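You operate a simulated robot arm through the tools that you are given. There is no shell and no other tool. Be economical: measure what you need, move in short steps, check, and stop when the job is done.

You run a simulated two-armed robot. Do the job below in one go: nothing can be reset, and whatever is moved stays where it is left.

## Task
Sleeve the white slip's plant and stand it in the planter that the slip lists.
Fine: plant and planter from the counter; on the tall wooden stand, pull the paper cone up over it; the cone ends down. Where these are worked on the way, their far stop is far enough and under half their travel is too little: paper cone.

The check looks at the end state, three seconds after you hand in, the way a careful person would. Anything else that was tipped, shoved, dropped, spilled or broken makes it a failure.

## Robot
Two 7-joint arms with two-finger parallel grippers on one trunk, on a base that drives. Base frame: it is fixed to the floor where the robot stands at the start and does not move with it; the origin is under the middle of the robot, x ahead of it, y to its left, z up. Readings come in m, degrees, newtons and seconds.
The left shoulder is at the start at [0.07, 0.177, 1.12], the right one opposite. With the tool pointing down near the work surface each hand reaches from about 0.3 to 0.74 m from the robot's upright axis, wherever it stands, measured 20 degrees to its own side. Places, roughly: paper cone [0.8, 0.3, 0.9]; seat of the tall wooden stand [0.8, 0.3, 1.1]. Payload 3.43 kg a hand.
The TCP of each hand is the grasp point between the finger pads, 0.03 m short of the fingertips. In the tool frame z runs along the fingers and y along their closing line. Largest opening 0.094 m; finger width 0.028, thickness 0.01; the body of the gripper, 0.05 by 0.096 m, starts 0.055 m behind the TCP.
Orientation is told as [roll, pitch, yaw] about the base's x, y, z axes, in that order, counted from this pose: with the fingers straight down and closing along the base's y, the tool's x points along the base's -x, its y along +y and its z along -z.

## Interface
- The arms move only by the tool send_rows. It takes "left_increments", "right_increments" or both (then of equal length, played together; a hand with none holds still); each is a list of rows, each a list of 3 entries, a list of its own where there are three numbers: the finger opening in m, from 0 to 0.094, then the shift along the base's x, y, z in units of 250 mm (1.0 is 250 mm), then the turn, a rotation vector about the base's x, y, z in units of 120 degrees (1.0 is 120 degrees). In form: [[hand, [dx, dy, dz], [wx, wy, wz]], ...]. A call has 1 to 8 rows; each row is the pose to reach, as a shift and turn from the pose commanded when the call began. A call with a number of a shift or a turn outside -1 to 1 is refused whole. A row lasts 0.2 s, in which the tool goes at most 0.05 m and 8.6 degrees; a call with a longer step from one row to the next is refused whole, and so is a gripper value outside its range. A pose out of reach is approached as far as the arm can. The call stops where the force on the tool passes 80 N (or 10 N more than at its start, if that is more) or the arm is blocked; 0.2 s more then pass. Each finger travels about 0.153 m/s and halts on what it meets, pressing with about 37 N; the grip force reading is that of the motor and also rises with nothing between the fingers. The clock runs only during rows and for 0.2 s after the last one: add rows that repeat a pose to give the fingers time. It gives the time, the measured TCP pose, the force on the tool (base axes), the opening and the grip force at its end, in the units of the frame above (readings bear some noise), with the torque about the TCP (base axes, N m) and any sound that the robot's microphone picked up.
- Cameras (640 x 400 px; columns grow to the right, rows downward): "scene" is now at [0.1432, -0.003, 1.4466]; the picture's right is [-0.03, -1.00, 0.00], its down [-0.50, 0.01, -0.87] and it looks along [0.87, -0.03, -0.50] (base axes); focal length 242 px, centre (320, 200). "left" rides on the left gripper at [0.076, -0.014, -0.102] in its tool frame; the picture's right is [0.18, 0.98, 0.00], its down [-0.75, 0.14, -0.64] and it looks along [-0.63, 0.12, 0.77] (tool axes); focal length 243 px, centre (320, 200). "right" rides on the right gripper at [0.076, 0.014, -0.103] in its tool frame; the picture's right is [-0.18, 0.98, 0.00], its down [-0.75, -0.14, -0.64] and it looks along [-0.63, -0.12, 0.77] (tool axes); focal length 243 px, centre (320, 200). There is no depth. A picture from a camera that has moved, and an enlarged one, comes with that camera's place and axes in the base frame and with its lens.
- grab_frame(camera): a new picture of that camera. The clock stands still meanwhile.
- move_column(by): slides the trunk up (or, below 0, down) by that many m; the arms and the scene camera ride with it, the base frame stays. It gives what a move gives, with no picture.
- base_move(legs): drives the robot by 1 to 6 legs, each [ahead, turn to the left] in m and degrees, along the robot's own axes; the way and the turn of a leg run together, so that a leg with both is an arc; at most 1.5 m and 180 degrees a leg. The arms and the cameras ride along, it lands a little off, and it stops where it bumps. It gives what a move gives.
- aim_head(pan, tilt): turns the head with the scene camera to pan (to the left, within 86 degrees either way) and tilt (down, from -29 to 69), counted from straight ahead of the robot. It gives what a move gives.
- inspect(camera, box): a new picture of the part [left, top, right, bottom] of that camera's present view, enlarged. The clock stands still meanwhile.
- close_job(): hands the job in; it is judged then, once.

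Work in short steps. Places have to be worked out from the pictures, the camera data and where the tool is seen: move nearer, look again, correct. Check each grasp and each placing, and mend what went wrong. You have 120 turns and 100 pictures in all, those below and enlarged ones among them. Open the grippers and draw the arms clear of the work before you hand the job in, unless the task says otherwise; then end with one line.

The tools are called after ">>>" by a JSON object that holds its "method" and its "body". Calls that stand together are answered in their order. send_rows: Moves the arms, as the interface text tells. Its arguments: {"type":"object","properties":{"left_increments":{"type":"array","items":{"type":"array"}},"right_increments":{"type":"array","items":{"type":"array"}}},"required":[]} The other tools are called the same way: move_column (by) slides the trunk up or down; base_move (legs) drives the base; aim_head (pan, tilt) turns the head that bears the scene camera; grab_frame (camera) takes a picture; inspect (camera, box) takes an enlarged picture of a part of a camera's view; close_job () hands the job in.

At the start:

```text
clock: 0.0
left_position: [0.4951, 0.2887, 1.3432]
left_orientation: [0.0, -0.1, 0.1]
left_ft_force: [0.0, -0.1, -0.9]
left_torque: [-0.01, 0.02, 0.0]
left_grip_width: 0.0942
left_grasp_force: 0.1
right_position: [0.3322, -0.1343, 1.297]
right_orientation: [0.0, -0.1, 0.1]
right_ft_force: [-0.5, 0.5, -0.2]
right_torque: [-0.01, -0.01, 0.0]
right_grip_width: 0.0941
right_grasp_force: 0.1
trunk travel left (down, up): [-0.7, 0.14]
robot x, y, heading: [-0.0025, -0.0037, -0.4]
head pan, tilt: [-1.7, 30.0]
```

scene: 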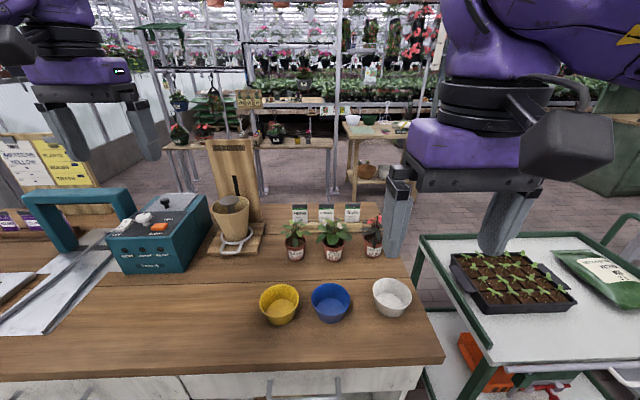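
right: 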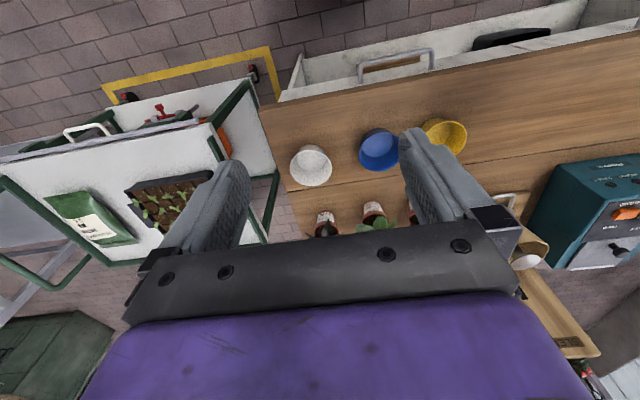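
left: 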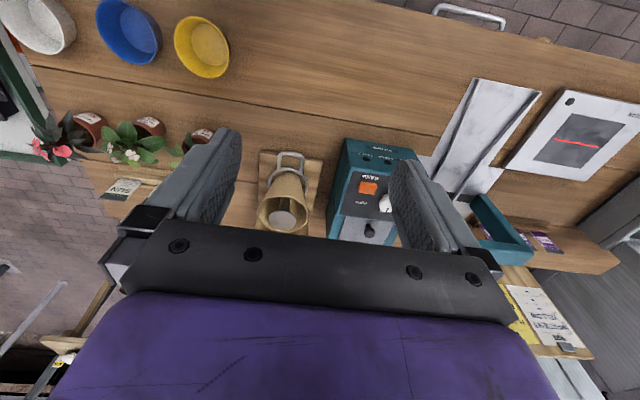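

The scene shows three plants with labels, three planters, the paper cone on a wooden stand and slips at the far left. I look closer at slips and at the plants.

>>> {"method": "inspect", "body": {"camera": "scene", "box": [0, 120, 140, 220]}}

>>> {"method": "inspect", "body": {"camera": "scene", "box": [180, 120, 440, 330]}}

>>> {"method": "inspect", "body": {"camera": "left", "box": [480, 200, 640, 370]}}

```text
4.00 times, centred on (70, 170) of scene
camera zoom: at [0.1432, -0.003, 1.4466], right [-0.03, -1.0, 0.0], down [-0.5, 0.01, -0.87], along [0.87, -0.03, -0.5], focal length 970 px, centre (1320, 320)
```

zoom: 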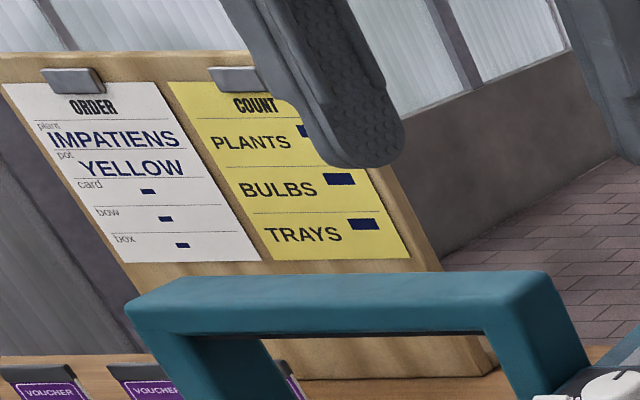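

```text
1.90 times, centred on (310, 225) of scene
camera zoom: at [0.1432, -0.003, 1.4466], right [-0.03, -1.0, 0.0], down [-0.5, 0.01, -0.87], along [0.87, -0.03, -0.5], focal length 462 px, centre (339, 152)
```

zoom: 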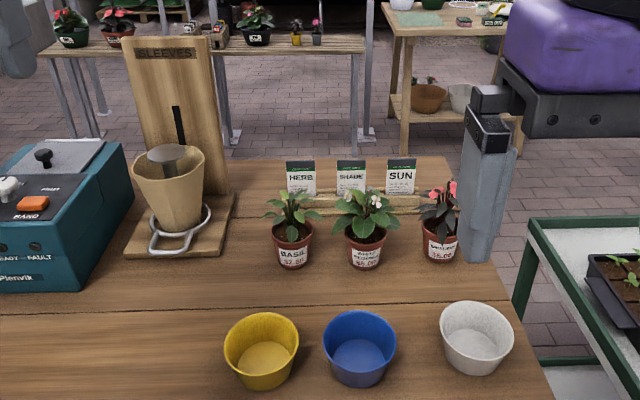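

```text
2.35 times, centred on (560, 285) of left
camera zoom: at [0.4196, 0.2755, 1.4469], right [-0.18, 0.98, 0.0], down [0.75, 0.14, 0.64], along [0.63, 0.12, -0.77], focal length 571 px, centre (-245, 0)
```

zoom: 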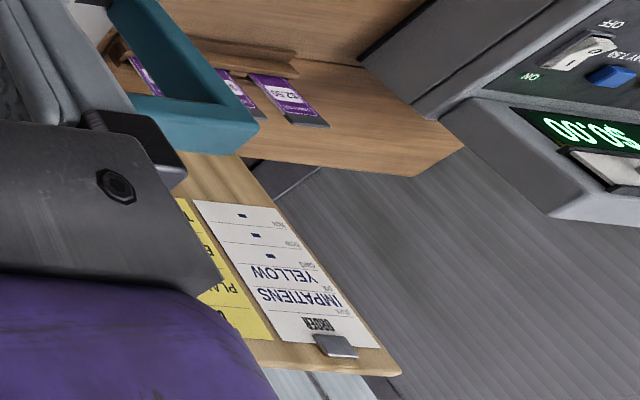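

The order is IMPATIENS in YELLOW. Now I read the plant labels and look at the stand closely.

>>> {"method": "inspect", "body": {"camera": "scene", "box": [280, 200, 400, 275]}}

>>> {"method": "inspect", "body": {"camera": "scene", "box": [190, 130, 280, 260]}}

>>> {"method": "inspect", "body": {"camera": "left", "box": [30, 70, 340, 240]}}

```text
5.33 times, centred on (340, 238) of scene
camera zoom: at [0.1432, -0.003, 1.4466], right [-0.03, -1.0, 0.0], down [-0.5, 0.01, -0.87], along [0.87, -0.03, -0.5], focal length 1293 px, centre (213, 0)
```

zoom: 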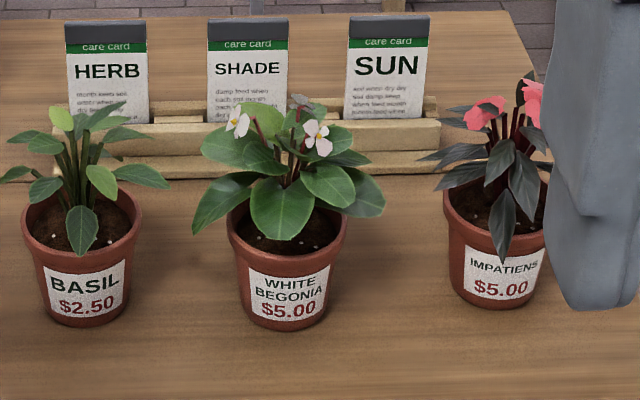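

```text
3.08 times, centred on (235, 195) of scene
camera zoom: at [0.1432, -0.003, 1.4466], right [-0.03, -1.0, 0.0], down [-0.5, 0.01, -0.87], along [0.87, -0.03, -0.5], focal length 746 px, centre (582, 215)
```

zoom: 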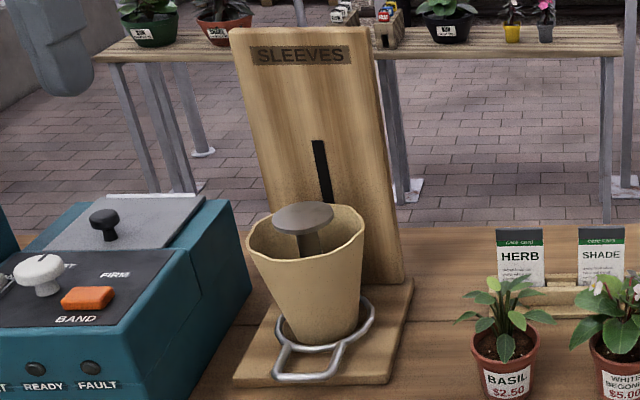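

```text
2.06 times, centred on (185, 155) of left
camera zoom: at [0.4196, 0.2755, 1.4469], right [-0.18, 0.98, 0.0], down [0.75, 0.14, 0.64], along [0.63, 0.12, -0.77], focal length 501 px, centre (599, 293)
```

zoom: 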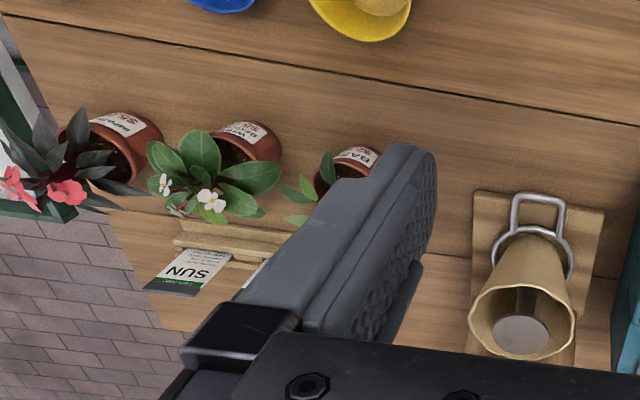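

Plant: the right-most pot (impatiens), near [0.74,-0.18]; the seat I triangulate near [0.82,0.26,1.055]. I check the room between the robot and the counter.

>>> {"method": "aim_head", "body": {"pan": 0, "tilt": 65}}

>>> {"method": "grab_frame", "body": {"camera": "scene"}}

```text
clock: 1.0
left_position: [0.4946, 0.2883, 1.3445]
left_orientation: [-0.1, 0.0, 0.0]
left_ft_force: [0.8, 0.5, 0.0]
left_torque: [-0.01, 0.0, 0.0]
left_grip_width: 0.0943
left_grasp_force: 0.0
right_position: [0.3325, -0.1336, 1.298]
right_orientation: [0.0, 0.0, 0.1]
right_ft_force: [0.2, -0.1, 0.4]
right_torque: [-0.06, -0.01, 0.0]
right_grip_width: 0.0942
right_grasp_force: 0.0
trunk travel left (down, up): [-0.7, 0.14]
robot x, y, heading: [-0.0023, 0.0027, 0.0]
head pan, tilt: [0.0, 65.0]
```

```text
90 pictures are left
camera scene: at [0.1135, -0.0004, 1.3991], right [0.0, -1.0, 0.0], down [-0.91, 0.0, -0.42], along [0.42, 0.0, -0.91], focal length 242 px, centre (320, 200)
```

scene: 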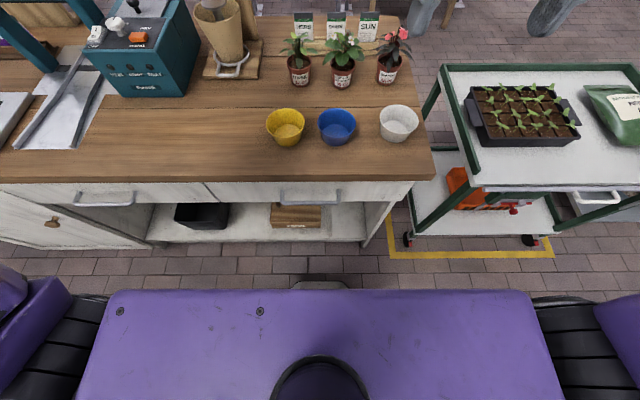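

There is about 0.15 m of free floor before the counter. I shift the robot about 0.1 m left and 0.1 m ahead, so the right hand reaches both plant and seat and the left hand the cone handle.

>>> {"method": "base_move", "body": {"legs": [[-0.1, 0], [0, 40], [0.15, 0], [0, -40], [0.08, 0]]}}

>>> {"method": "aim_head", "body": {"pan": 0, "tilt": 45}}

>>> {"method": "grab_frame", "body": {"camera": "scene"}}

>>> {"method": "grab_frame", "body": {"camera": "right"}}

>>> {"method": "grab_frame", "body": {"camera": "left"}}

```text
clock: 7.5
left_position: [0.5903, 0.3772, 1.3458]
left_orientation: [0.0, -0.3, -0.5]
left_ft_force: [0.7, -0.6, -0.4]
left_torque: [-0.04, -0.02, -0.02]
left_grip_width: 0.0938
left_grasp_force: 0.1
right_position: [0.4232, -0.0432, 1.2997]
right_orientation: [0.2, -0.3, -0.3]
right_ft_force: [-0.5, -0.6, -0.1]
right_torque: [0.04, -0.03, 0.0]
right_grip_width: 0.0938
right_grasp_force: 0.1
trunk travel left (down, up): [-0.7, 0.14]
robot x, y, heading: [0.0978, 0.0942, -0.8]
head pan, tilt: [0.0, 65.0]
```

```text
clock: 8.3
left_position: [0.5965, 0.377, 1.3439]
left_orientation: [0.0, 0.0, -0.5]
left_ft_force: [-0.2, -1.0, -0.7]
left_torque: [0.01, 0.03, 0.01]
left_grip_width: 0.0938
left_grasp_force: 0.1
right_position: [0.43, -0.0445, 1.2974]
right_orientation: [0.1, -0.1, -0.3]
right_ft_force: [-0.1, -0.4, -0.3]
right_torque: [0.0, 0.01, 0.0]
right_grip_width: 0.0941
right_grasp_force: 0.1
trunk travel left (down, up): [-0.7, 0.14]
robot x, y, heading: [0.0978, 0.0974, -0.0]
head pan, tilt: [0.0, 45.0]
```

```text
89 pictures are left
camera scene: at [0.2328, 0.0911, 1.4238], right [-0.01, -1.0, 0.0], down [-0.71, 0.01, -0.71], along [0.71, -0.01, -0.71], focal length 242 px, centre (320, 200)
```

scene: 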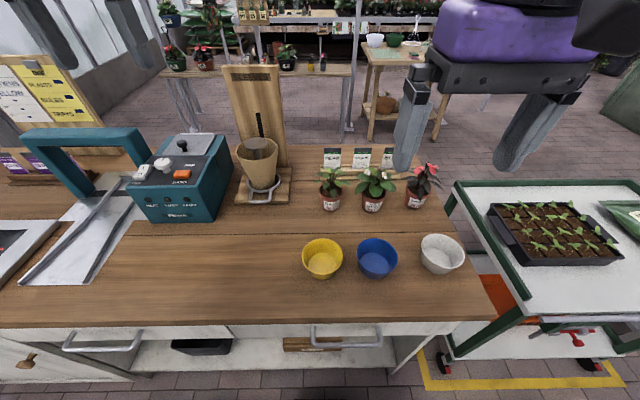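

```text
88 pictures are left
camera right: at [0.3536, -0.0297, 1.399], right [0.19, 0.98, 0.0], down [0.75, -0.15, 0.64], along [0.63, -0.12, -0.77], focal length 243 px, centre (320, 200)
```

right: 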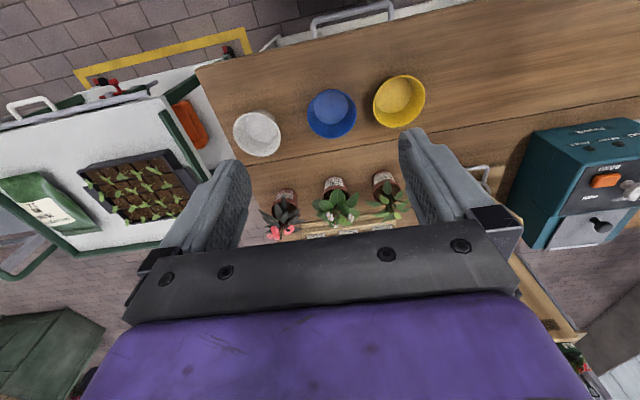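

```text
87 pictures are left
camera left: at [0.5205, 0.3648, 1.4466], right [-0.18, 0.98, 0.0], down [0.76, 0.14, 0.64], along [0.63, 0.11, -0.77], focal length 243 px, centre (320, 200)
```

left: 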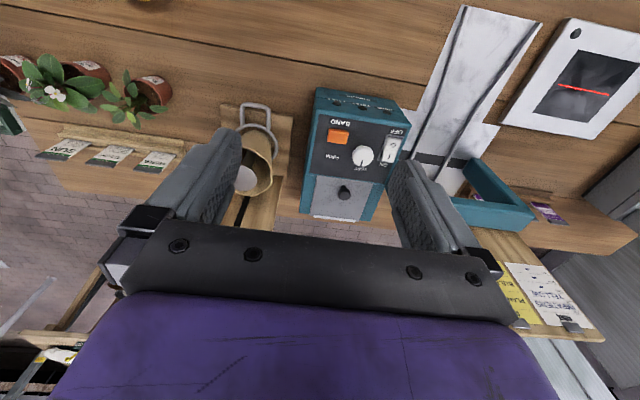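

The robot landed at about (0.098, 0.097). I zoom in on the pots/planters and the cone stand for measurements.

>>> {"method": "inspect", "body": {"camera": "scene", "box": [290, 140, 490, 290]}}

>>> {"method": "inspect", "body": {"camera": "scene", "box": [210, 60, 310, 210]}}

>>> {"method": "inspect", "body": {"camera": "right", "box": [220, 60, 440, 250]}}

>>> {"method": "inspect", "body": {"camera": "left", "box": [200, 80, 300, 240]}}

```text
2.67 times, centred on (390, 215) of scene
camera zoom: at [0.2328, 0.0911, 1.4238], right [-0.01, -1.0, 0.0], down [-0.71, 0.01, -0.71], along [0.71, -0.01, -0.71], focal length 647 px, centre (133, 160)
```

zoom: 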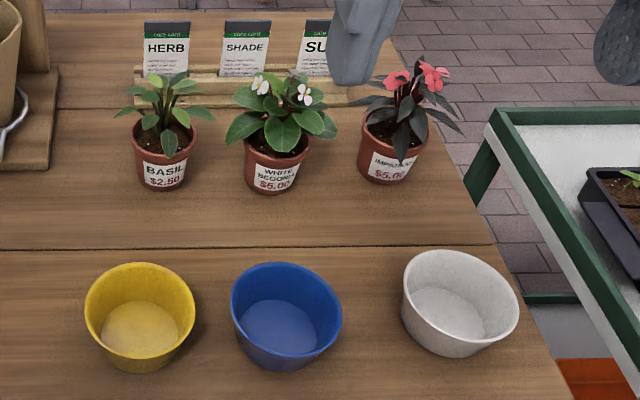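

```text
2.67 times, centred on (260, 135) of scene
camera zoom: at [0.2328, 0.0911, 1.4238], right [-0.01, -1.0, 0.0], down [-0.71, 0.01, -0.71], along [0.71, -0.01, -0.71], focal length 647 px, centre (480, 373)
```

zoom: 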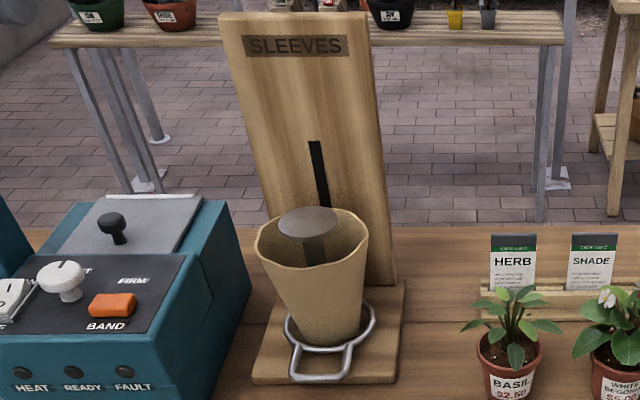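

```text
2.11 times, centred on (330, 155) of right
camera zoom: at [0.3536, -0.0297, 1.399], right [0.19, 0.98, 0.0], down [0.75, -0.15, 0.64], along [0.63, -0.12, -0.77], focal length 511 px, centre (299, 295)
```

zoom: 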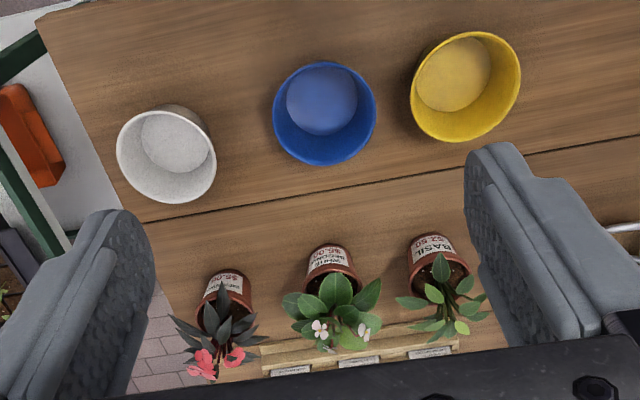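

```text
2.50 times, centred on (250, 160) of left
camera zoom: at [0.5205, 0.3648, 1.4466], right [-0.18, 0.98, 0.0], down [0.76, 0.14, 0.64], along [0.63, 0.11, -0.77], focal length 606 px, centre (495, 300)
```

zoom: 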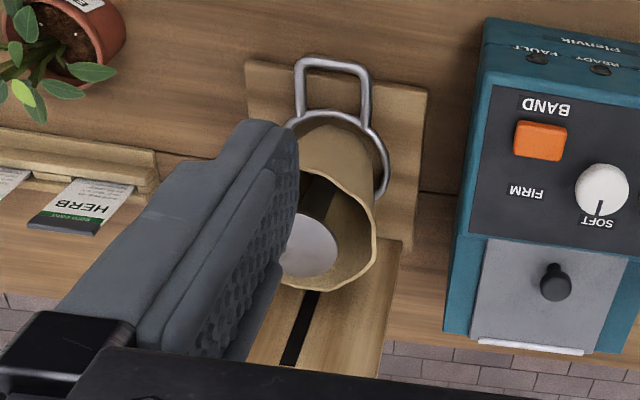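

Estimates: impatiens pot axis ≈(0.748,-0.19), rim ≈z 0.945, counter ≈0.89; white planter stands in front, so I come in yawed 30° left and pitched 45°. First I go to a standoff about 0.15 m back.

>>> {"method": "send_rows", "body": {"right_increments": [[0.094, [0.112, -0.1, -0.115], [0.0122, -0.0457, 0.0296]], [0.094, [0.224, -0.2, -0.23], [0.0245, -0.0915, 0.0592]], [0.094, [0.336, -0.3, -0.345], [0.0368, -0.1372, 0.0889]], [0.094, [0.448, -0.4, -0.46], [0.049, -0.183, 0.1185]], [0.094, [0.56, -0.5, -0.575], [0.0612, -0.2288, 0.1481]], [0.094, [0.672, -0.6, -0.69], [0.0735, -0.2745, 0.1778]], [0.094, [0.784, -0.7, -0.805], [0.0858, -0.3202, 0.2074]], [0.094, [0.896, -0.8, -0.92], [0.098, -0.366, 0.237]]]}}

>>> {"method": "grab_frame", "body": {"camera": "right"}}

>>> {"method": "grab_frame", "body": {"camera": "scene"}}

```text
clock: 10.1
left_position: [0.5959, 0.3758, 1.3448]
left_orientation: [0.1, 0.0, -0.5]
left_ft_force: [0.0, -0.2, 0.5]
left_torque: [0.01, 0.0, -0.03]
left_grip_width: 0.094
left_grasp_force: 0.1
right_position: [0.6534, -0.2486, 1.071]
right_orientation: [0.5, -45.1, 29.4]
right_ft_force: [-0.1, 0.6, -0.2]
right_torque: [0.04, -0.01, 0.04]
right_grip_width: 0.094
right_grasp_force: 0.1
trunk travel left (down, up): [-0.7, 0.14]
robot x, y, heading: [0.0961, 0.0912, -0.4]
head pan, tilt: [0.0, 45.0]
```

```text
82 pictures are left
camera right: at [0.5368, -0.2987, 1.0877], right [-0.38, 0.92, 0.14], down [0.14, -0.09, 0.99], along [0.92, 0.39, -0.09], focal length 243 px, centre (320, 200)
```

right: 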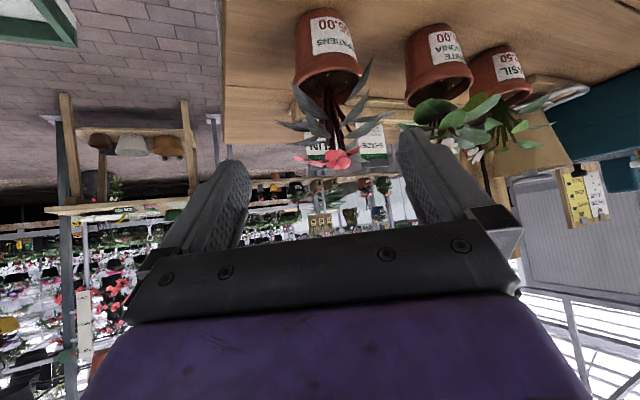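

```text
81 pictures are left
camera scene: at [0.2326, 0.0891, 1.424], right [-0.01, -1.0, 0.0], down [-0.71, 0.01, -0.71], along [0.71, 0.0, -0.71], focal length 242 px, centre (320, 200)
```

scene: 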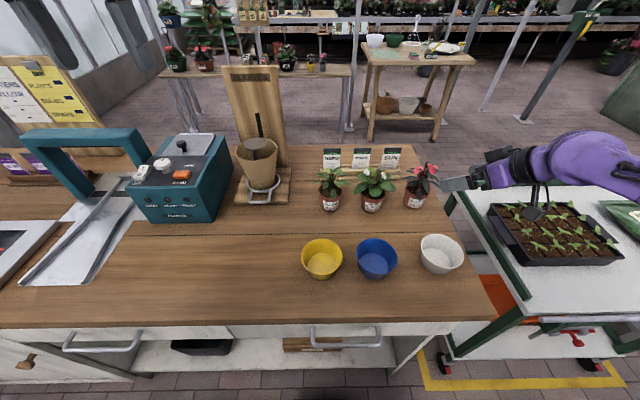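

The wrist view agrees: pot axis ≈(0.747,-0.186), rim ≈0.948, centred between the fingers. I advance along the tool axis and close.

>>> {"method": "send_rows", "body": {"right_increments": [[0.094, [0.006, 0.042, -0.1], [0, 0, 0]], [0.094, [0.098, 0.094, -0.206], [0, 0, 0]], [0.094, [0.19, 0.146, -0.312], [0, 0, 0]], [0.094, [0.282, 0.198, -0.418], [0, 0, 0]], [0.094, [0.374, 0.25, -0.524], [0, 0, 0]], [0.094, [0.374, 0.25, -0.524], [0, 0, 0]]]}}

>>> {"method": "grab_frame", "body": {"camera": "right"}}

>>> {"method": "inspect", "body": {"camera": "scene", "box": [300, 130, 500, 280]}}

```text
clock: 11.5
left_position: [0.5955, 0.3776, 1.3452]
left_orientation: [0.0, -0.1, -0.5]
left_ft_force: [-0.5, 0.0, -0.5]
left_torque: [0.03, 0.02, -0.01]
left_grip_width: 0.0939
left_grasp_force: 0.1
right_position: [0.7491, -0.1797, 0.9356]
right_orientation: [0.3, -45.1, 29.7]
right_ft_force: [1.2, -0.5, -1.0]
right_torque: [-0.01, -0.03, 0.0]
right_grip_width: 0.094
right_grasp_force: 0.0
trunk travel left (down, up): [-0.7, 0.14]
robot x, y, heading: [0.0956, 0.0902, -0.7]
head pan, tilt: [0.0, 45.0]
```

```text
80 pictures are left
camera right: at [0.6325, -0.2305, 0.9539], right [-0.38, 0.92, 0.14], down [0.14, -0.09, 0.99], along [0.92, 0.39, -0.09], focal length 243 px, centre (320, 200)
```

right: 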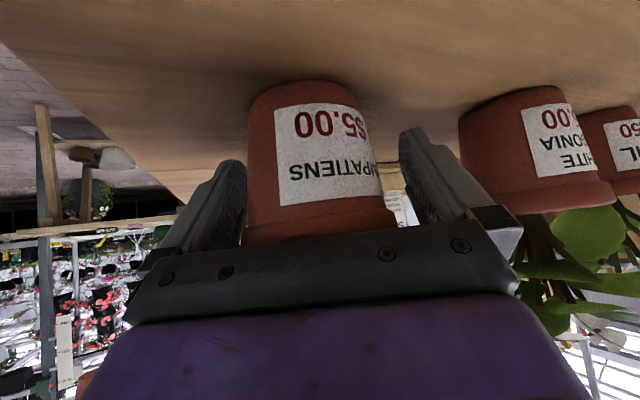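

```text
2.67 times, centred on (400, 205) of scene
camera zoom: at [0.2306, 0.0905, 1.424], right [-0.01, -1.0, 0.0], down [-0.71, 0.01, -0.71], along [0.71, -0.01, -0.71], focal length 647 px, centre (107, 187)
```

zoom: 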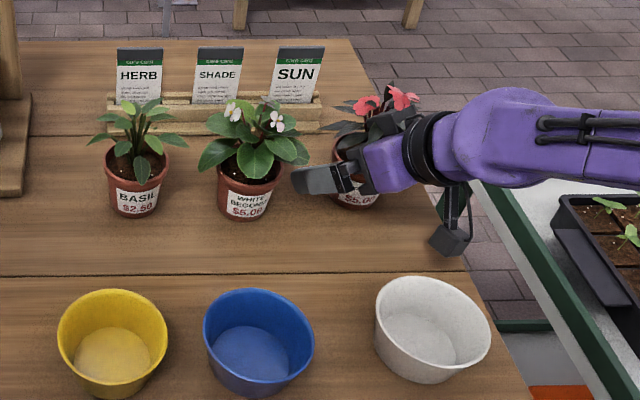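

The pot sits between the fingers, symmetric. I close.

>>> {"method": "send_rows", "body": {"right_increments": [[0.04, [0, 0, 0], [0, 0, 0]], [0.04, [0, 0, 0], [0, 0, 0]], [0.04, [0, 0, 0], [0, 0, 0]]]}}

>>> {"method": "grab_frame", "body": {"camera": "right"}}

```text
clock: 12.3
left_position: [0.595, 0.3776, 1.3453]
left_orientation: [0.0, 0.0, -0.5]
left_ft_force: [-0.2, -0.3, -0.8]
left_torque: [0.02, 0.0, -0.01]
left_grip_width: 0.094
left_grasp_force: 0.0
right_position: [0.7508, -0.1797, 0.937]
right_orientation: [0.4, -45.2, 29.6]
right_ft_force: [-0.4, -0.1, 0.0]
right_torque: [0.03, 0.01, 0.01]
right_grip_width: 0.0722
right_grasp_force: 37.0
trunk travel left (down, up): [-0.7, 0.14]
robot x, y, heading: [0.0964, 0.0953, -0.4]
head pan, tilt: [0.0, 45.0]
```

```text
78 pictures are left
camera right: at [0.6331, -0.2303, 0.9543], right [-0.38, 0.92, 0.13], down [0.14, -0.09, 0.99], along [0.92, 0.39, -0.09], focal length 243 px, centre (320, 200)
```

right: 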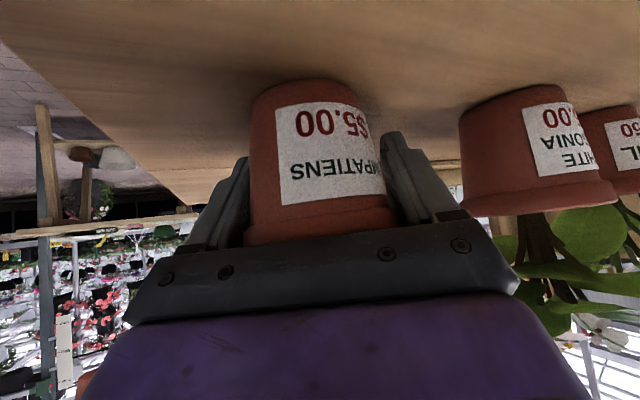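

Held at 0.072 m with full force. I lift straight up 0.24 m.

>>> {"method": "send_rows", "body": {"right_increments": [[0.04, [0, 0, 0.1], [0, 0, 0]], [0.04, [0, 0, 0.3], [0, 0, 0]], [0.04, [0, 0, 0.5], [0, 0, 0]], [0.04, [0, 0, 0.7], [0, 0, 0]], [0.04, [0, 0, 0.9], [0, 0, 0]], [0.04, [0, 0, 0.97], [0, 0, 0]]]}}

>>> {"method": "grab_frame", "body": {"camera": "right"}}

>>> {"method": "grab_frame", "body": {"camera": "scene"}}

```text
clock: 13.7
left_position: [0.5957, 0.3773, 1.3438]
left_orientation: [0.0, -0.1, -0.4]
left_ft_force: [-0.5, 0.0, -0.3]
left_torque: [0.07, -0.03, 0.02]
left_grip_width: 0.0936
left_grasp_force: 0.1
right_position: [0.7462, -0.1802, 1.1777]
right_orientation: [0.4, -45.1, 29.5]
right_ft_force: [0.3, -0.6, -2.1]
right_torque: [0.04, 0.0, 0.04]
right_grip_width: 0.072
right_grasp_force: 36.9
trunk travel left (down, up): [-0.7, 0.14]
robot x, y, heading: [0.0995, 0.0931, -0.7]
head pan, tilt: [0.0, 45.0]
```

```text
77 pictures are left
camera right: at [0.6289, -0.231, 1.194], right [-0.38, 0.92, 0.14], down [0.14, -0.09, 0.99], along [0.92, 0.39, -0.1], focal length 243 px, centre (320, 200)
```

right: 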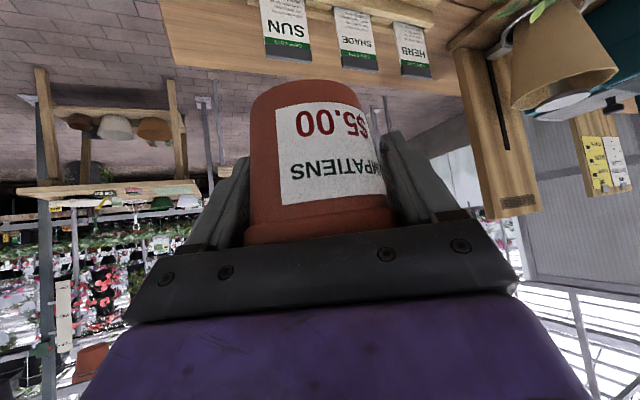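

```text
76 pictures are left
camera scene: at [0.2318, 0.0908, 1.424], right [-0.01, -1.0, 0.0], down [-0.71, 0.01, -0.71], along [0.71, -0.01, -0.71], focal length 242 px, centre (320, 200)
```

scene: 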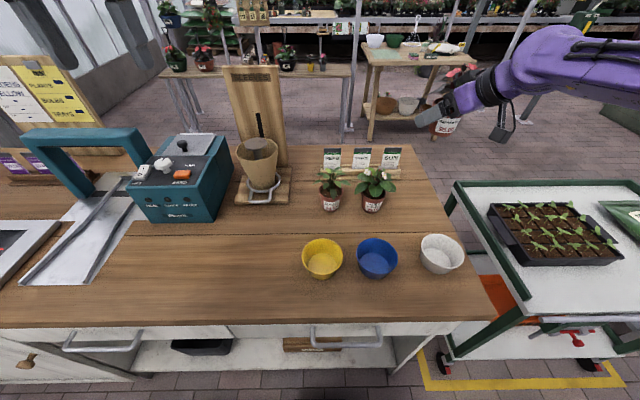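

Pot held upright. Seat refined from three views: (0.818, 0.261, 1.057); pot axis is about (-0.004,-0.006) from the TCP. I move the left arm aside and swing the plant over toward the seat at height.

>>> {"method": "send_rows", "body": {"left_increments": [[0.094, [-0.08, 0.08, 0.04], [0, 0, 0]], [0.094, [-0.16, 0.16, 0.08], [0, 0, 0]], [0.094, [-0.24, 0.24, 0.12], [0, 0, 0]], [0.094, [-0.32, 0.32, 0.16], [0, 0, 0]], [0.094, [-0.4, 0.4, 0.2], [0, 0, 0]], [0.094, [-0.4, 0.48, 0.2], [0, 0, 0]]], "right_increments": [[0.04, [0.0, 0.18, 0.02], [0, 0, 0]], [0.04, [0.02, 0.36, 0.05], [0, 0, 0]], [0.04, [0.04, 0.54, 0.08], [0, 0, 0]], [0.04, [0.06, 0.72, 0.08], [0, 0, 0]], [0.04, [0.08, 0.9, 0.08], [0, 0, 0]], [0.04, [0.08, 0.98, 0.08], [0, 0, 0]]]}}

>>> {"method": "grab_frame", "body": {"camera": "right"}}

>>> {"method": "grab_frame", "body": {"camera": "scene"}}

```text
clock: 15.1
left_position: [0.4949, 0.5049, 1.3935]
left_orientation: [-0.2, -0.5, -0.5]
left_ft_force: [0.1, 0.4, -0.2]
left_torque: [-0.06, 0.01, 0.0]
left_grip_width: 0.094
left_grasp_force: 0.0
left hand out of reach, approached as far as the arm can: row 4
right_position: [0.7632, 0.0703, 1.2014]
right_orientation: [0.0, -44.9, 29.8]
right_ft_force: [0.2, 1.0, -2.1]
right_torque: [-0.02, -0.01, -0.02]
right_grip_width: 0.072
right_grasp_force: 37.3
trunk travel left (down, up): [-0.7, 0.14]
robot x, y, heading: [0.0968, 0.0909, -0.5]
head pan, tilt: [0.0, 45.0]
```

```text
75 pictures are left
camera right: at [0.6467, 0.0184, 1.2189], right [-0.38, 0.92, 0.13], down [0.14, -0.08, 0.99], along [0.92, 0.39, -0.1], focal length 243 px, centre (320, 200)
```

right: 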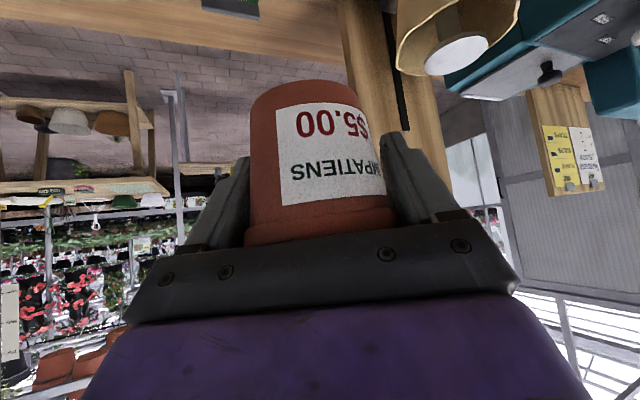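

```text
74 pictures are left
camera scene: at [0.2313, 0.098, 1.424], right [-0.01, -1.0, 0.01], down [-0.71, 0.0, -0.71], along [0.71, -0.01, -0.71], focal length 242 px, centre (320, 200)
```

scene: 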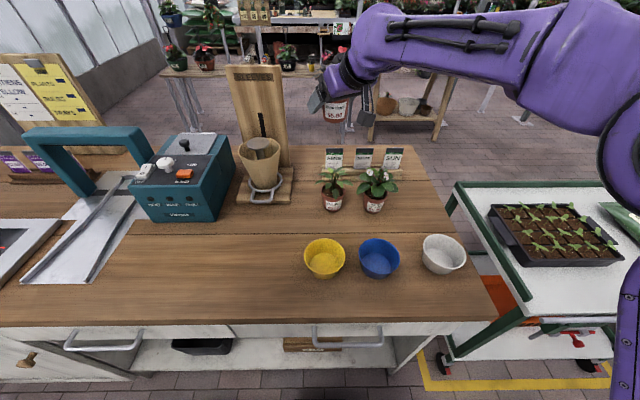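

Seat now reads (0.815,0.265,1.058). I continue to above the seat with the pot bottom about 4 cm over it, then look.

>>> {"method": "send_rows", "body": {"right_increments": [[0.04, [0.045, 0.16, 0], [0, 0, 0]], [0.04, [0.09, 0.32, 0], [0, 0, 0]], [0.04, [0.135, 0.48, 0], [0, 0, 0]], [0.04, [0.18, 0.64, -0.05], [0, 0, 0]], [0.04, [0.224, 0.8, -0.12], [0, 0, 0]], [0.04, [0.224, 0.8, -0.2], [0, 0, 0]]]}}

>>> {"method": "grab_frame", "body": {"camera": "right"}}

>>> {"method": "inspect", "body": {"camera": "scene", "box": [200, 50, 400, 210]}}

>>> {"method": "grab_frame", "body": {"camera": "left"}}

```text
clock: 16.5
left_position: [0.4966, 0.4985, 1.3954]
left_orientation: [0.1, -0.4, -0.6]
left_ft_force: [0.4, -0.3, -0.1]
left_torque: [0.0, 0.0, 0.02]
left_grip_width: 0.0943
left_grasp_force: 0.0
right_position: [0.7852, 0.2144, 1.1615]
right_orientation: [1.7, -44.6, 27.0]
right_ft_force: [-0.1, 0.7, -1.7]
right_torque: [0.02, -0.04, -0.01]
right_grip_width: 0.072
right_grasp_force: 37.1
right hand out of reach, approached as far as the arm can: row 4, 5, 6
trunk travel left (down, up): [-0.7, 0.14]
robot x, y, heading: [0.0982, 0.09, -0.5]
head pan, tilt: [0.0, 45.0]
```

```text
73 pictures are left
camera right: at [0.6682, 0.1681, 1.1806], right [-0.35, 0.92, 0.15], down [0.15, -0.1, 0.98], along [0.92, 0.37, -0.11], focal length 243 px, centre (320, 200)
```

right: 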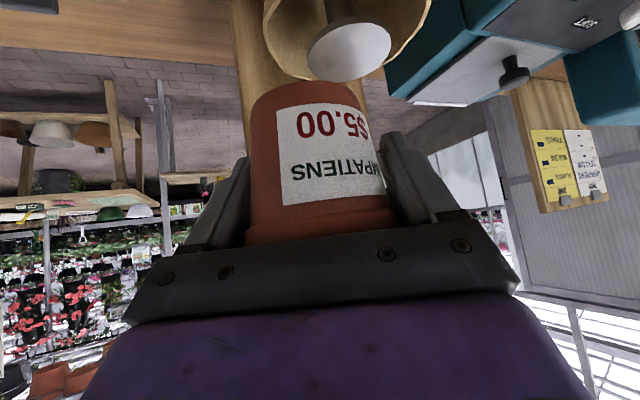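

```text
2.50 times, centred on (300, 130) of scene
camera zoom: at [0.2316, 0.0915, 1.424], right [-0.01, -1.0, 0.0], down [-0.71, 0.01, -0.71], along [0.71, -0.01, -0.71], focal length 606 px, centre (370, 375)
```

zoom: 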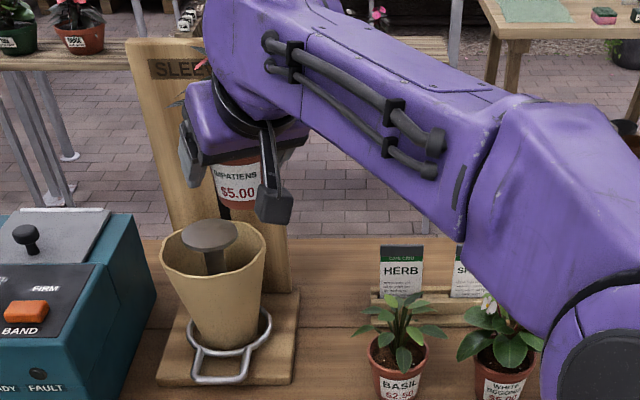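

```text
71 pictures are left
camera left: at [0.4196, 0.4849, 1.4965], right [-0.18, 0.98, 0.0], down [0.75, 0.13, 0.65], along [0.64, 0.11, -0.76], focal length 243 px, centre (320, 200)
```

left: 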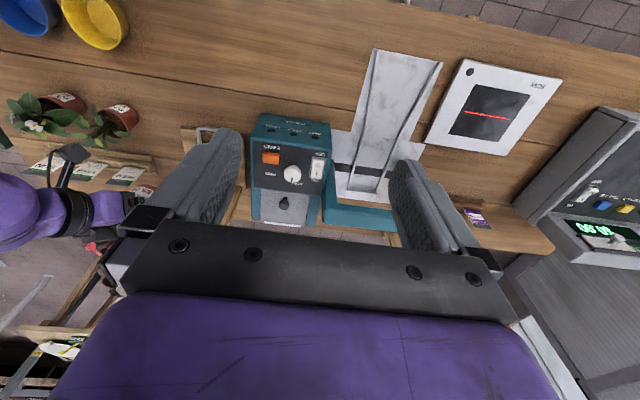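

The right arm falls short by ~5 cm. I raise the trunk (shoulder closer to wrist height gives more reach) and then pull the hand back a bit to see how it is commanded.

>>> {"method": "move_column", "body": {"by": 0.13}}

>>> {"method": "send_rows", "body": {"right_increments": [[0.04, [-0.1, 0, 0], [0, 0, 0]], [0.04, [-0.2, 0, 0], [0, 0, 0]], [0.04, [-0.2, 0, 0], [0, 0, 0]]]}}

```text
clock: 18.1
left_position: [0.4957, 0.4978, 1.5247]
left_orientation: [0.1, -0.5, -0.5]
left_ft_force: [0.5, -0.6, 0.3]
left_torque: [0.01, -0.02, -0.01]
left_grip_width: 0.094
left_grasp_force: 0.1
right_position: [0.7847, 0.2166, 1.301]
right_orientation: [2.0, -45.2, 27.1]
right_ft_force: [0.1, 0.3, -2.1]
right_torque: [0.03, -0.06, 0.05]
right_grip_width: 0.0719
right_grasp_force: 37.4
trunk travel left (down, up): [-0.83, 0.01]
robot x, y, heading: [0.101, 0.092, -0.5]
head pan, tilt: [0.0, 45.0]
```

```text
clock: 18.7
left_position: [0.4961, 0.4981, 1.5238]
left_orientation: [0.2, -0.6, -0.5]
left_ft_force: [-0.6, 1.1, 0.0]
left_torque: [0.0, 0.0, 0.01]
left_grip_width: 0.0939
left_grasp_force: 0.2
right_position: [0.7376, 0.2153, 1.2018]
right_orientation: [7.5, -36.2, 23.3]
right_ft_force: [-0.6, 0.5, -1.9]
right_torque: [0.03, -0.04, 0.02]
right_grip_width: 0.0722
right_grasp_force: 36.9
trunk travel left (down, up): [-0.83, 0.01]
robot x, y, heading: [0.0963, 0.0923, -0.5]
head pan, tilt: [0.0, 45.0]
stopped in row 3 (right hand): the arm was blocked; the commanded pose is now the measured one
```

The hand dropped to the old commanded height and reports blocked, with orientation off. I look before moving on.

>>> {"method": "grab_frame", "body": {"camera": "right"}}

>>> {"method": "grab_frame", "body": {"camera": "scene"}}

>>> {"method": "grab_frame", "body": {"camera": "left"}}

```text
70 pictures are left
camera right: at [0.6248, 0.168, 1.2392], right [-0.32, 0.92, 0.21], down [0.31, -0.11, 0.94], along [0.89, 0.37, -0.25], focal length 243 px, centre (320, 200)
```

right: 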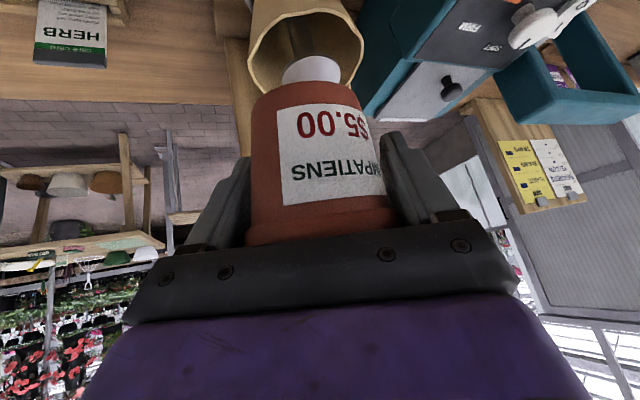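

```text
69 pictures are left
camera scene: at [0.231, 0.0913, 1.5541], right [-0.01, -1.0, 0.0], down [-0.71, 0.01, -0.71], along [0.71, -0.01, -0.71], focal length 242 px, centre (320, 200)
```

scene: 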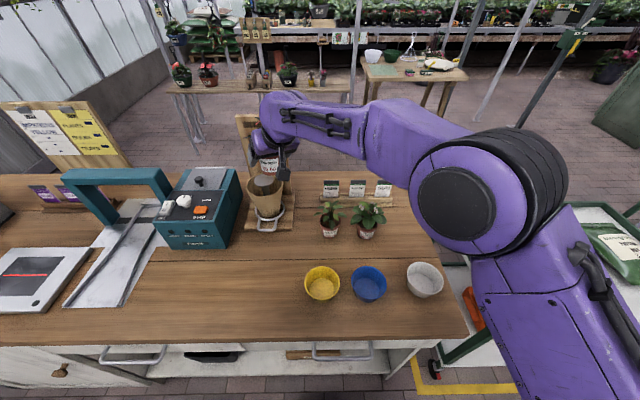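

```text
68 pictures are left
camera left: at [0.4189, 0.4846, 1.6269], right [-0.17, 0.98, 0.0], down [0.75, 0.13, 0.65], along [0.64, 0.11, -0.76], focal length 243 px, centre (320, 200)
```

left: 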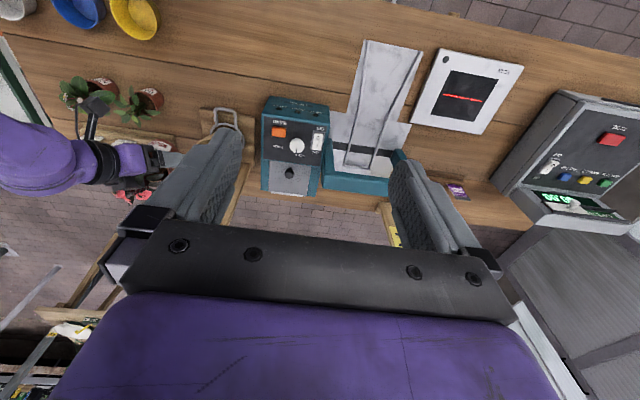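

Nothing was touched; the "block" was just the large catch-up jump. I restore the orientation, then move over the seat with the trunk now raised.

>>> {"method": "send_rows", "body": {"right_increments": [[0.04, [0, 0, 0], [-0.0035, -0.043, 0.0065]], [0.04, [0, 0, 0], [-0.007, -0.086, 0.013]], [0.04, [0.1, 0.07, -0.05], [-0.007, -0.086, 0.013]], [0.04, [0.2, 0.14, -0.1], [-0.007, -0.086, 0.013]], [0.04, [0.27, 0.2, -0.14], [-0.007, -0.086, 0.013]], [0.04, [0.27, 0.2, -0.14], [-0.007, -0.086, 0.013]]]}}

>>> {"method": "grab_frame", "body": {"camera": "right"}}

```text
clock: 20.1
left_position: [0.4957, 0.4954, 1.5255]
left_orientation: [0.1, -0.5, -0.6]
left_ft_force: [-0.1, -0.7, -0.5]
left_torque: [0.05, -0.03, 0.01]
left_grip_width: 0.0939
left_grasp_force: 0.1
right_position: [0.7941, 0.2572, 1.1713]
right_orientation: [0.3, -45.1, 29.7]
right_ft_force: [-0.2, 0.2, -1.8]
right_torque: [0.04, -0.05, 0.0]
right_grip_width: 0.0719
right_grasp_force: 37.0
right hand out of reach, approached as far as the arm can: row 5, 6
trunk travel left (down, up): [-0.83, 0.01]
robot x, y, heading: [0.0981, 0.0967, -0.5]
head pan, tilt: [0.0, 45.0]
```

```text
67 pictures are left
camera right: at [0.6773, 0.2067, 1.189], right [-0.38, 0.92, 0.13], down [0.14, -0.09, 0.99], along [0.92, 0.39, -0.1], focal length 243 px, centre (320, 200)
```

right: 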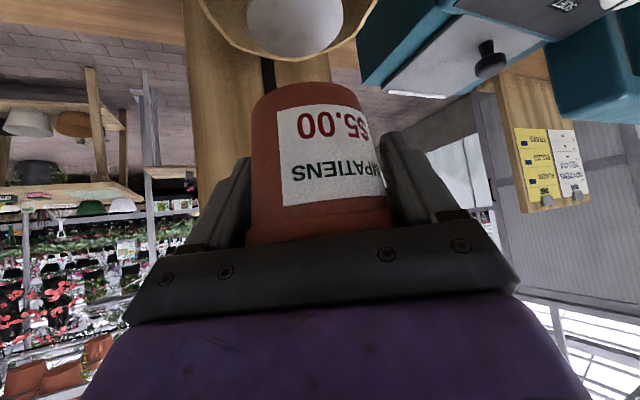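

Short by only ~2 cm in x and 1 cm in y. I edge the base 0.03 m ahead (there was floor room).

>>> {"method": "base_move", "body": {"legs": [[0.03, 0]]}}

>>> {"method": "send_rows", "body": {"right_increments": [[0.04, [0, 0, 0], [0, 0, 0]]]}}

>>> {"method": "grab_frame", "body": {"camera": "right"}}

>>> {"method": "inspect", "body": {"camera": "scene", "box": [200, 70, 340, 240]}}

```text
clock: 21.0
left_position: [0.518, 0.5004, 1.5277]
left_orientation: [0.1, -0.8, -0.5]
left_ft_force: [-1.7, 0.4, 0.8]
left_torque: [-0.04, -0.08, -0.02]
left_grip_width: 0.0942
left_grasp_force: 0.0
right_position: [0.8182, 0.2594, 1.176]
right_orientation: [0.0, -45.3, 30.1]
right_ft_force: [-1.3, 0.6, -1.0]
right_torque: [-0.02, -0.05, -0.03]
right_grip_width: 0.0721
right_grasp_force: 36.6
trunk travel left (down, up): [-0.83, 0.01]
robot x, y, heading: [0.1273, 0.0924, -0.7]
head pan, tilt: [0.0, 45.0]
```

```text
clock: 21.4
left_position: [0.5303, 0.4983, 1.524]
left_orientation: [0.1, -0.3, -0.4]
left_ft_force: [-0.2, 0.2, 0.5]
left_torque: [-0.03, 0.03, -0.03]
left_grip_width: 0.0939
left_grasp_force: 0.0
right_position: [0.8274, 0.2589, 1.1691]
right_orientation: [0.3, -44.9, 29.8]
right_ft_force: [-0.1, -0.4, -2.0]
right_torque: [0.02, 0.01, -0.02]
right_grip_width: 0.0721
right_grasp_force: 36.9
trunk travel left (down, up): [-0.83, 0.01]
robot x, y, heading: [0.1286, 0.0922, -0.9]
head pan, tilt: [0.0, 45.0]
```

```text
66 pictures are left
camera right: at [0.7118, 0.2085, 1.1869], right [-0.38, 0.92, 0.13], down [0.14, -0.09, 0.99], along [0.91, 0.39, -0.1], focal length 243 px, centre (320, 200)
```

right: 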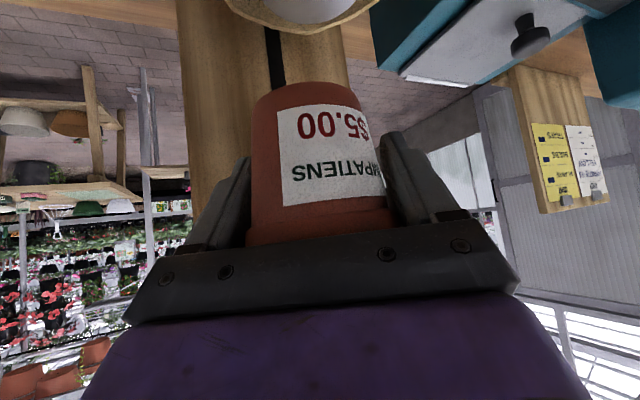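

```text
2.35 times, centred on (270, 155) of scene
camera zoom: at [0.2659, 0.0911, 1.5536], right [-0.01, -1.0, 0.0], down [-0.71, 0.01, -0.71], along [0.71, -0.01, -0.71], focal length 571 px, centre (438, 306)
```

zoom: 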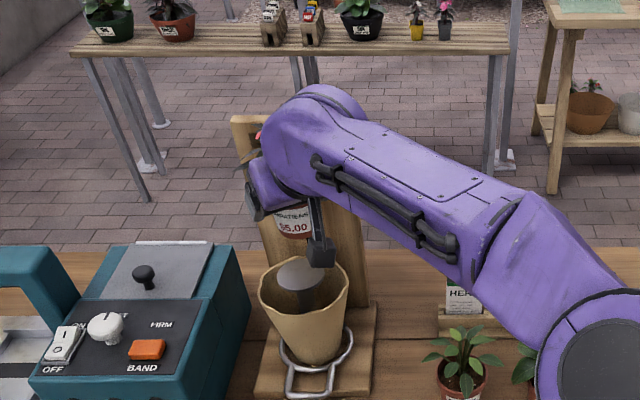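

I trim laterally to TCP (0.820,0.270) and come down 5 cm, then check the gap.

>>> {"method": "send_rows", "body": {"right_increments": [[0.04, [-0.028, 0.044, 0], [0, 0, 0]], [0.04, [-0.028, 0.044, -0.1], [0, 0, 0]], [0.04, [-0.028, 0.044, -0.2], [0, 0, 0]], [0.04, [-0.028, 0.044, -0.2], [0, 0, 0]]]}}

>>> {"method": "grab_frame", "body": {"camera": "right"}}

>>> {"method": "inspect", "body": {"camera": "scene", "box": [220, 100, 320, 220]}}

```text
clock: 22.4
left_position: [0.5255, 0.498, 1.5261]
left_orientation: [0.2, -0.5, -0.4]
left_ft_force: [0.2, -0.3, -0.7]
left_torque: [0.0, 0.0, 0.01]
left_grip_width: 0.094
left_grasp_force: 0.1
right_position: [0.8169, 0.2708, 1.1209]
right_orientation: [0.2, -44.9, 29.9]
right_ft_force: [0.3, -0.6, -0.9]
right_torque: [-0.01, -0.03, 0.0]
right_grip_width: 0.0722
right_grasp_force: 36.7
trunk travel left (down, up): [-0.83, 0.01]
robot x, y, heading: [0.1274, 0.093, -0.1]
head pan, tilt: [0.0, 45.0]
```

```text
64 pictures are left
camera right: at [0.7006, 0.2195, 1.1377], right [-0.38, 0.92, 0.13], down [0.14, -0.09, 0.99], along [0.91, 0.39, -0.1], focal length 243 px, centre (320, 200)
```

right: 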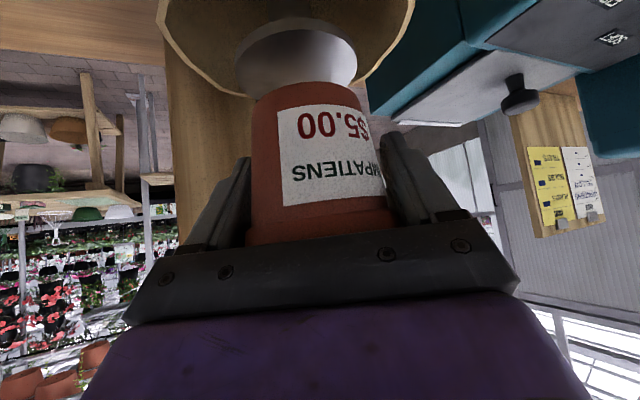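

```text
3.33 times, centred on (270, 160) of scene
camera zoom: at [0.2616, 0.0914, 1.5541], right [-0.01, -1.0, 0.0], down [-0.71, 0.0, -0.71], along [0.71, -0.01, -0.71], focal length 808 px, centre (487, 333)
```

zoom: 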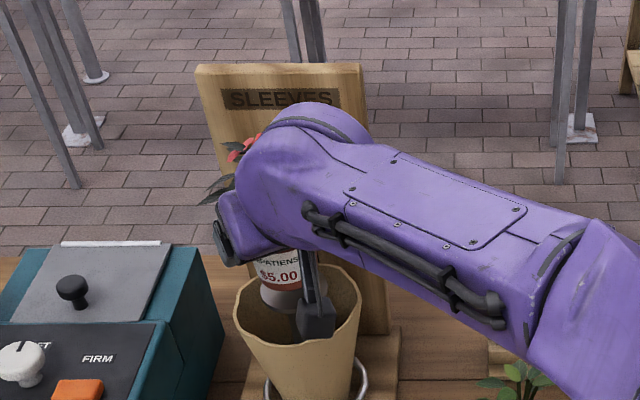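

Pot and seat are aligned within a few mm; the gap is about 2 cm. I descend in small steps watching the force.

>>> {"method": "send_rows", "body": {"right_increments": [[0.04, [0, -0.004, -0.03], [0, 0, 0]], [0.04, [0, -0.004, -0.06], [0, 0, 0]], [0.04, [0, -0.004, -0.06], [0, 0, 0]]]}}

>>> {"method": "grab_frame", "body": {"camera": "right"}}

```text
clock: 23.2
left_position: [0.5255, 0.4981, 1.5243]
left_orientation: [0.2, -0.4, -0.5]
left_ft_force: [-0.3, -0.7, 0.4]
left_torque: [-0.01, -0.02, 0.02]
left_grip_width: 0.0939
left_grasp_force: 0.1
right_position: [0.8181, 0.2682, 1.1061]
right_orientation: [0.4, -45.0, 29.9]
right_ft_force: [0.2, -0.3, -1.7]
right_torque: [0.01, -0.04, -0.04]
right_grip_width: 0.0719
right_grasp_force: 36.7
trunk travel left (down, up): [-0.83, 0.01]
robot x, y, heading: [0.1316, 0.0927, -0.3]
head pan, tilt: [0.0, 45.0]
```

```text
62 pictures are left
camera right: at [0.7018, 0.2183, 1.1232], right [-0.38, 0.92, 0.13], down [0.14, -0.09, 0.99], along [0.91, 0.39, -0.1], focal length 243 px, centre (320, 200)
```

right: 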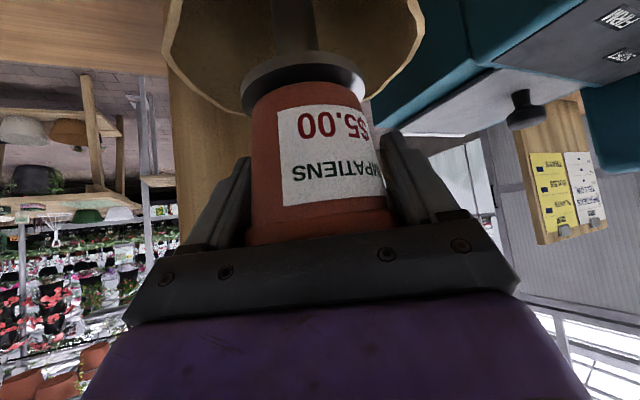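

Very well centred; pot nearly on the seat. I go down a few mm at a time.

>>> {"method": "send_rows", "body": {"right_increments": [[0.04, [0, 0, -0.012], [0, 0, 0]], [0.04, [0, 0, -0.016], [0, 0, 0]], [0.04, [0, 0, -0.016], [0, 0, 0]]]}}

>>> {"method": "send_rows", "body": {"right_increments": [[0.04, [0, 0, -0.012], [0, 0, 0]], [0.04, [0, 0, -0.012], [0, 0, 0]]]}}

>>> {"method": "grab_frame", "body": {"camera": "right"}}

```text
clock: 24.0
left_position: [0.5258, 0.4997, 1.5246]
left_orientation: [0.2, -0.5, -0.5]
left_ft_force: [0.1, -0.5, 0.4]
left_torque: [0.03, 0.0, 0.0]
left_grip_width: 0.0939
left_grasp_force: 0.0
right_position: [0.8188, 0.2698, 1.1016]
right_orientation: [0.2, -45.0, 29.9]
right_ft_force: [0.5, 0.0, 0.2]
right_torque: [0.0, -0.04, 0.01]
right_grip_width: 0.072
right_grasp_force: 37.4
trunk travel left (down, up): [-0.83, 0.01]
robot x, y, heading: [0.1301, 0.0922, -0.6]
head pan, tilt: [0.0, 45.0]
```

```text
clock: 24.6
left_position: [0.5244, 0.4977, 1.5257]
left_orientation: [0.2, -0.5, -0.5]
left_ft_force: [0.0, -0.3, -0.8]
left_torque: [0.01, 0.0, 0.03]
left_grip_width: 0.0939
left_grasp_force: 0.0
right_position: [0.8163, 0.2691, 1.1016]
right_orientation: [0.2, -45.2, 29.8]
right_ft_force: [4.3, 1.0, 13.5]
right_torque: [-0.2, 0.19, 0.05]
right_grip_width: 0.072
right_grasp_force: 37.0
trunk travel left (down, up): [-0.83, 0.01]
robot x, y, heading: [0.1272, 0.0946, -0.2]
head pan, tilt: [0.0, 45.0]
```

```text
61 pictures are left
camera right: at [0.7013, 0.2187, 1.1185], right [-0.38, 0.92, 0.13], down [0.14, -0.09, 0.99], along [0.92, 0.39, -0.09], focal length 243 px, centre (320, 200)
```

right: 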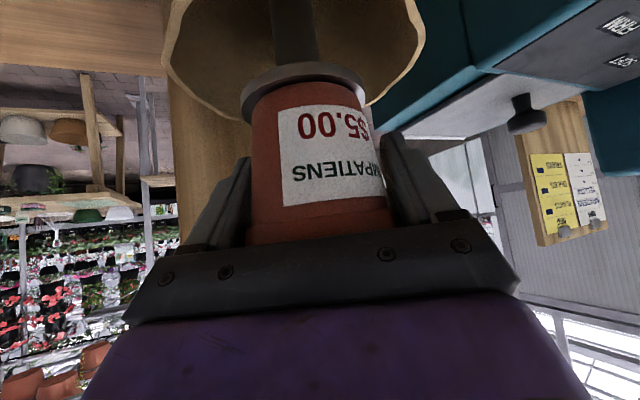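

Contact (13.5 N). I ease 2 mm up, open, and check before backing out.

>>> {"method": "send_rows", "body": {"right_increments": [[0.04, [0, 0, 0.009], [0, 0, 0]], [0.076, [0, 0, 0.009], [0, 0, 0]], [0.08, [0, 0, 0.009], [0, 0, 0]], [0.092, [0, 0, 0.009], [0, 0, 0]], [0.092, [0, 0, 0.009], [0, 0, 0]]]}}

>>> {"method": "grab_frame", "body": {"camera": "right"}}

```text
clock: 25.8
left_position: [0.5257, 0.4975, 1.5248]
left_orientation: [0.2, -0.5, -0.6]
left_ft_force: [0.3, -0.2, 0.9]
left_torque: [0.01, 0.02, 0.03]
left_grip_width: 0.0941
left_grasp_force: 0.1
right_position: [0.8168, 0.2708, 1.1012]
right_orientation: [0.3, -45.0, 29.9]
right_ft_force: [0.5, 0.0, 0.4]
right_torque: [-0.03, 0.0, -0.01]
right_grip_width: 0.092
right_grasp_force: 0.0
trunk travel left (down, up): [-0.83, 0.01]
robot x, y, heading: [0.1284, 0.0934, -0.4]
head pan, tilt: [0.0, 45.0]
```

```text
60 pictures are left
camera right: at [0.7012, 0.2193, 1.1185], right [-0.38, 0.92, 0.13], down [0.14, -0.09, 0.99], along [0.91, 0.39, -0.1], focal length 243 px, centre (320, 200)
```

right: 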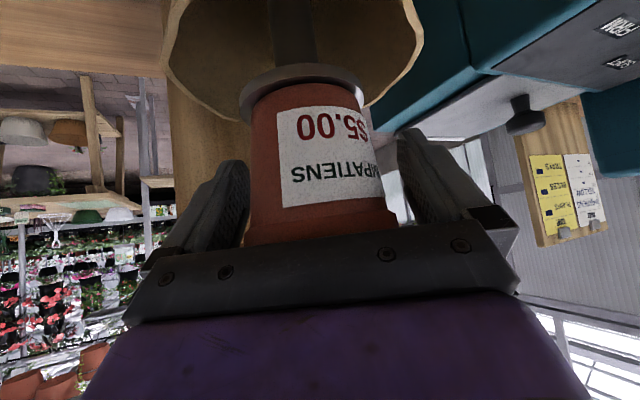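

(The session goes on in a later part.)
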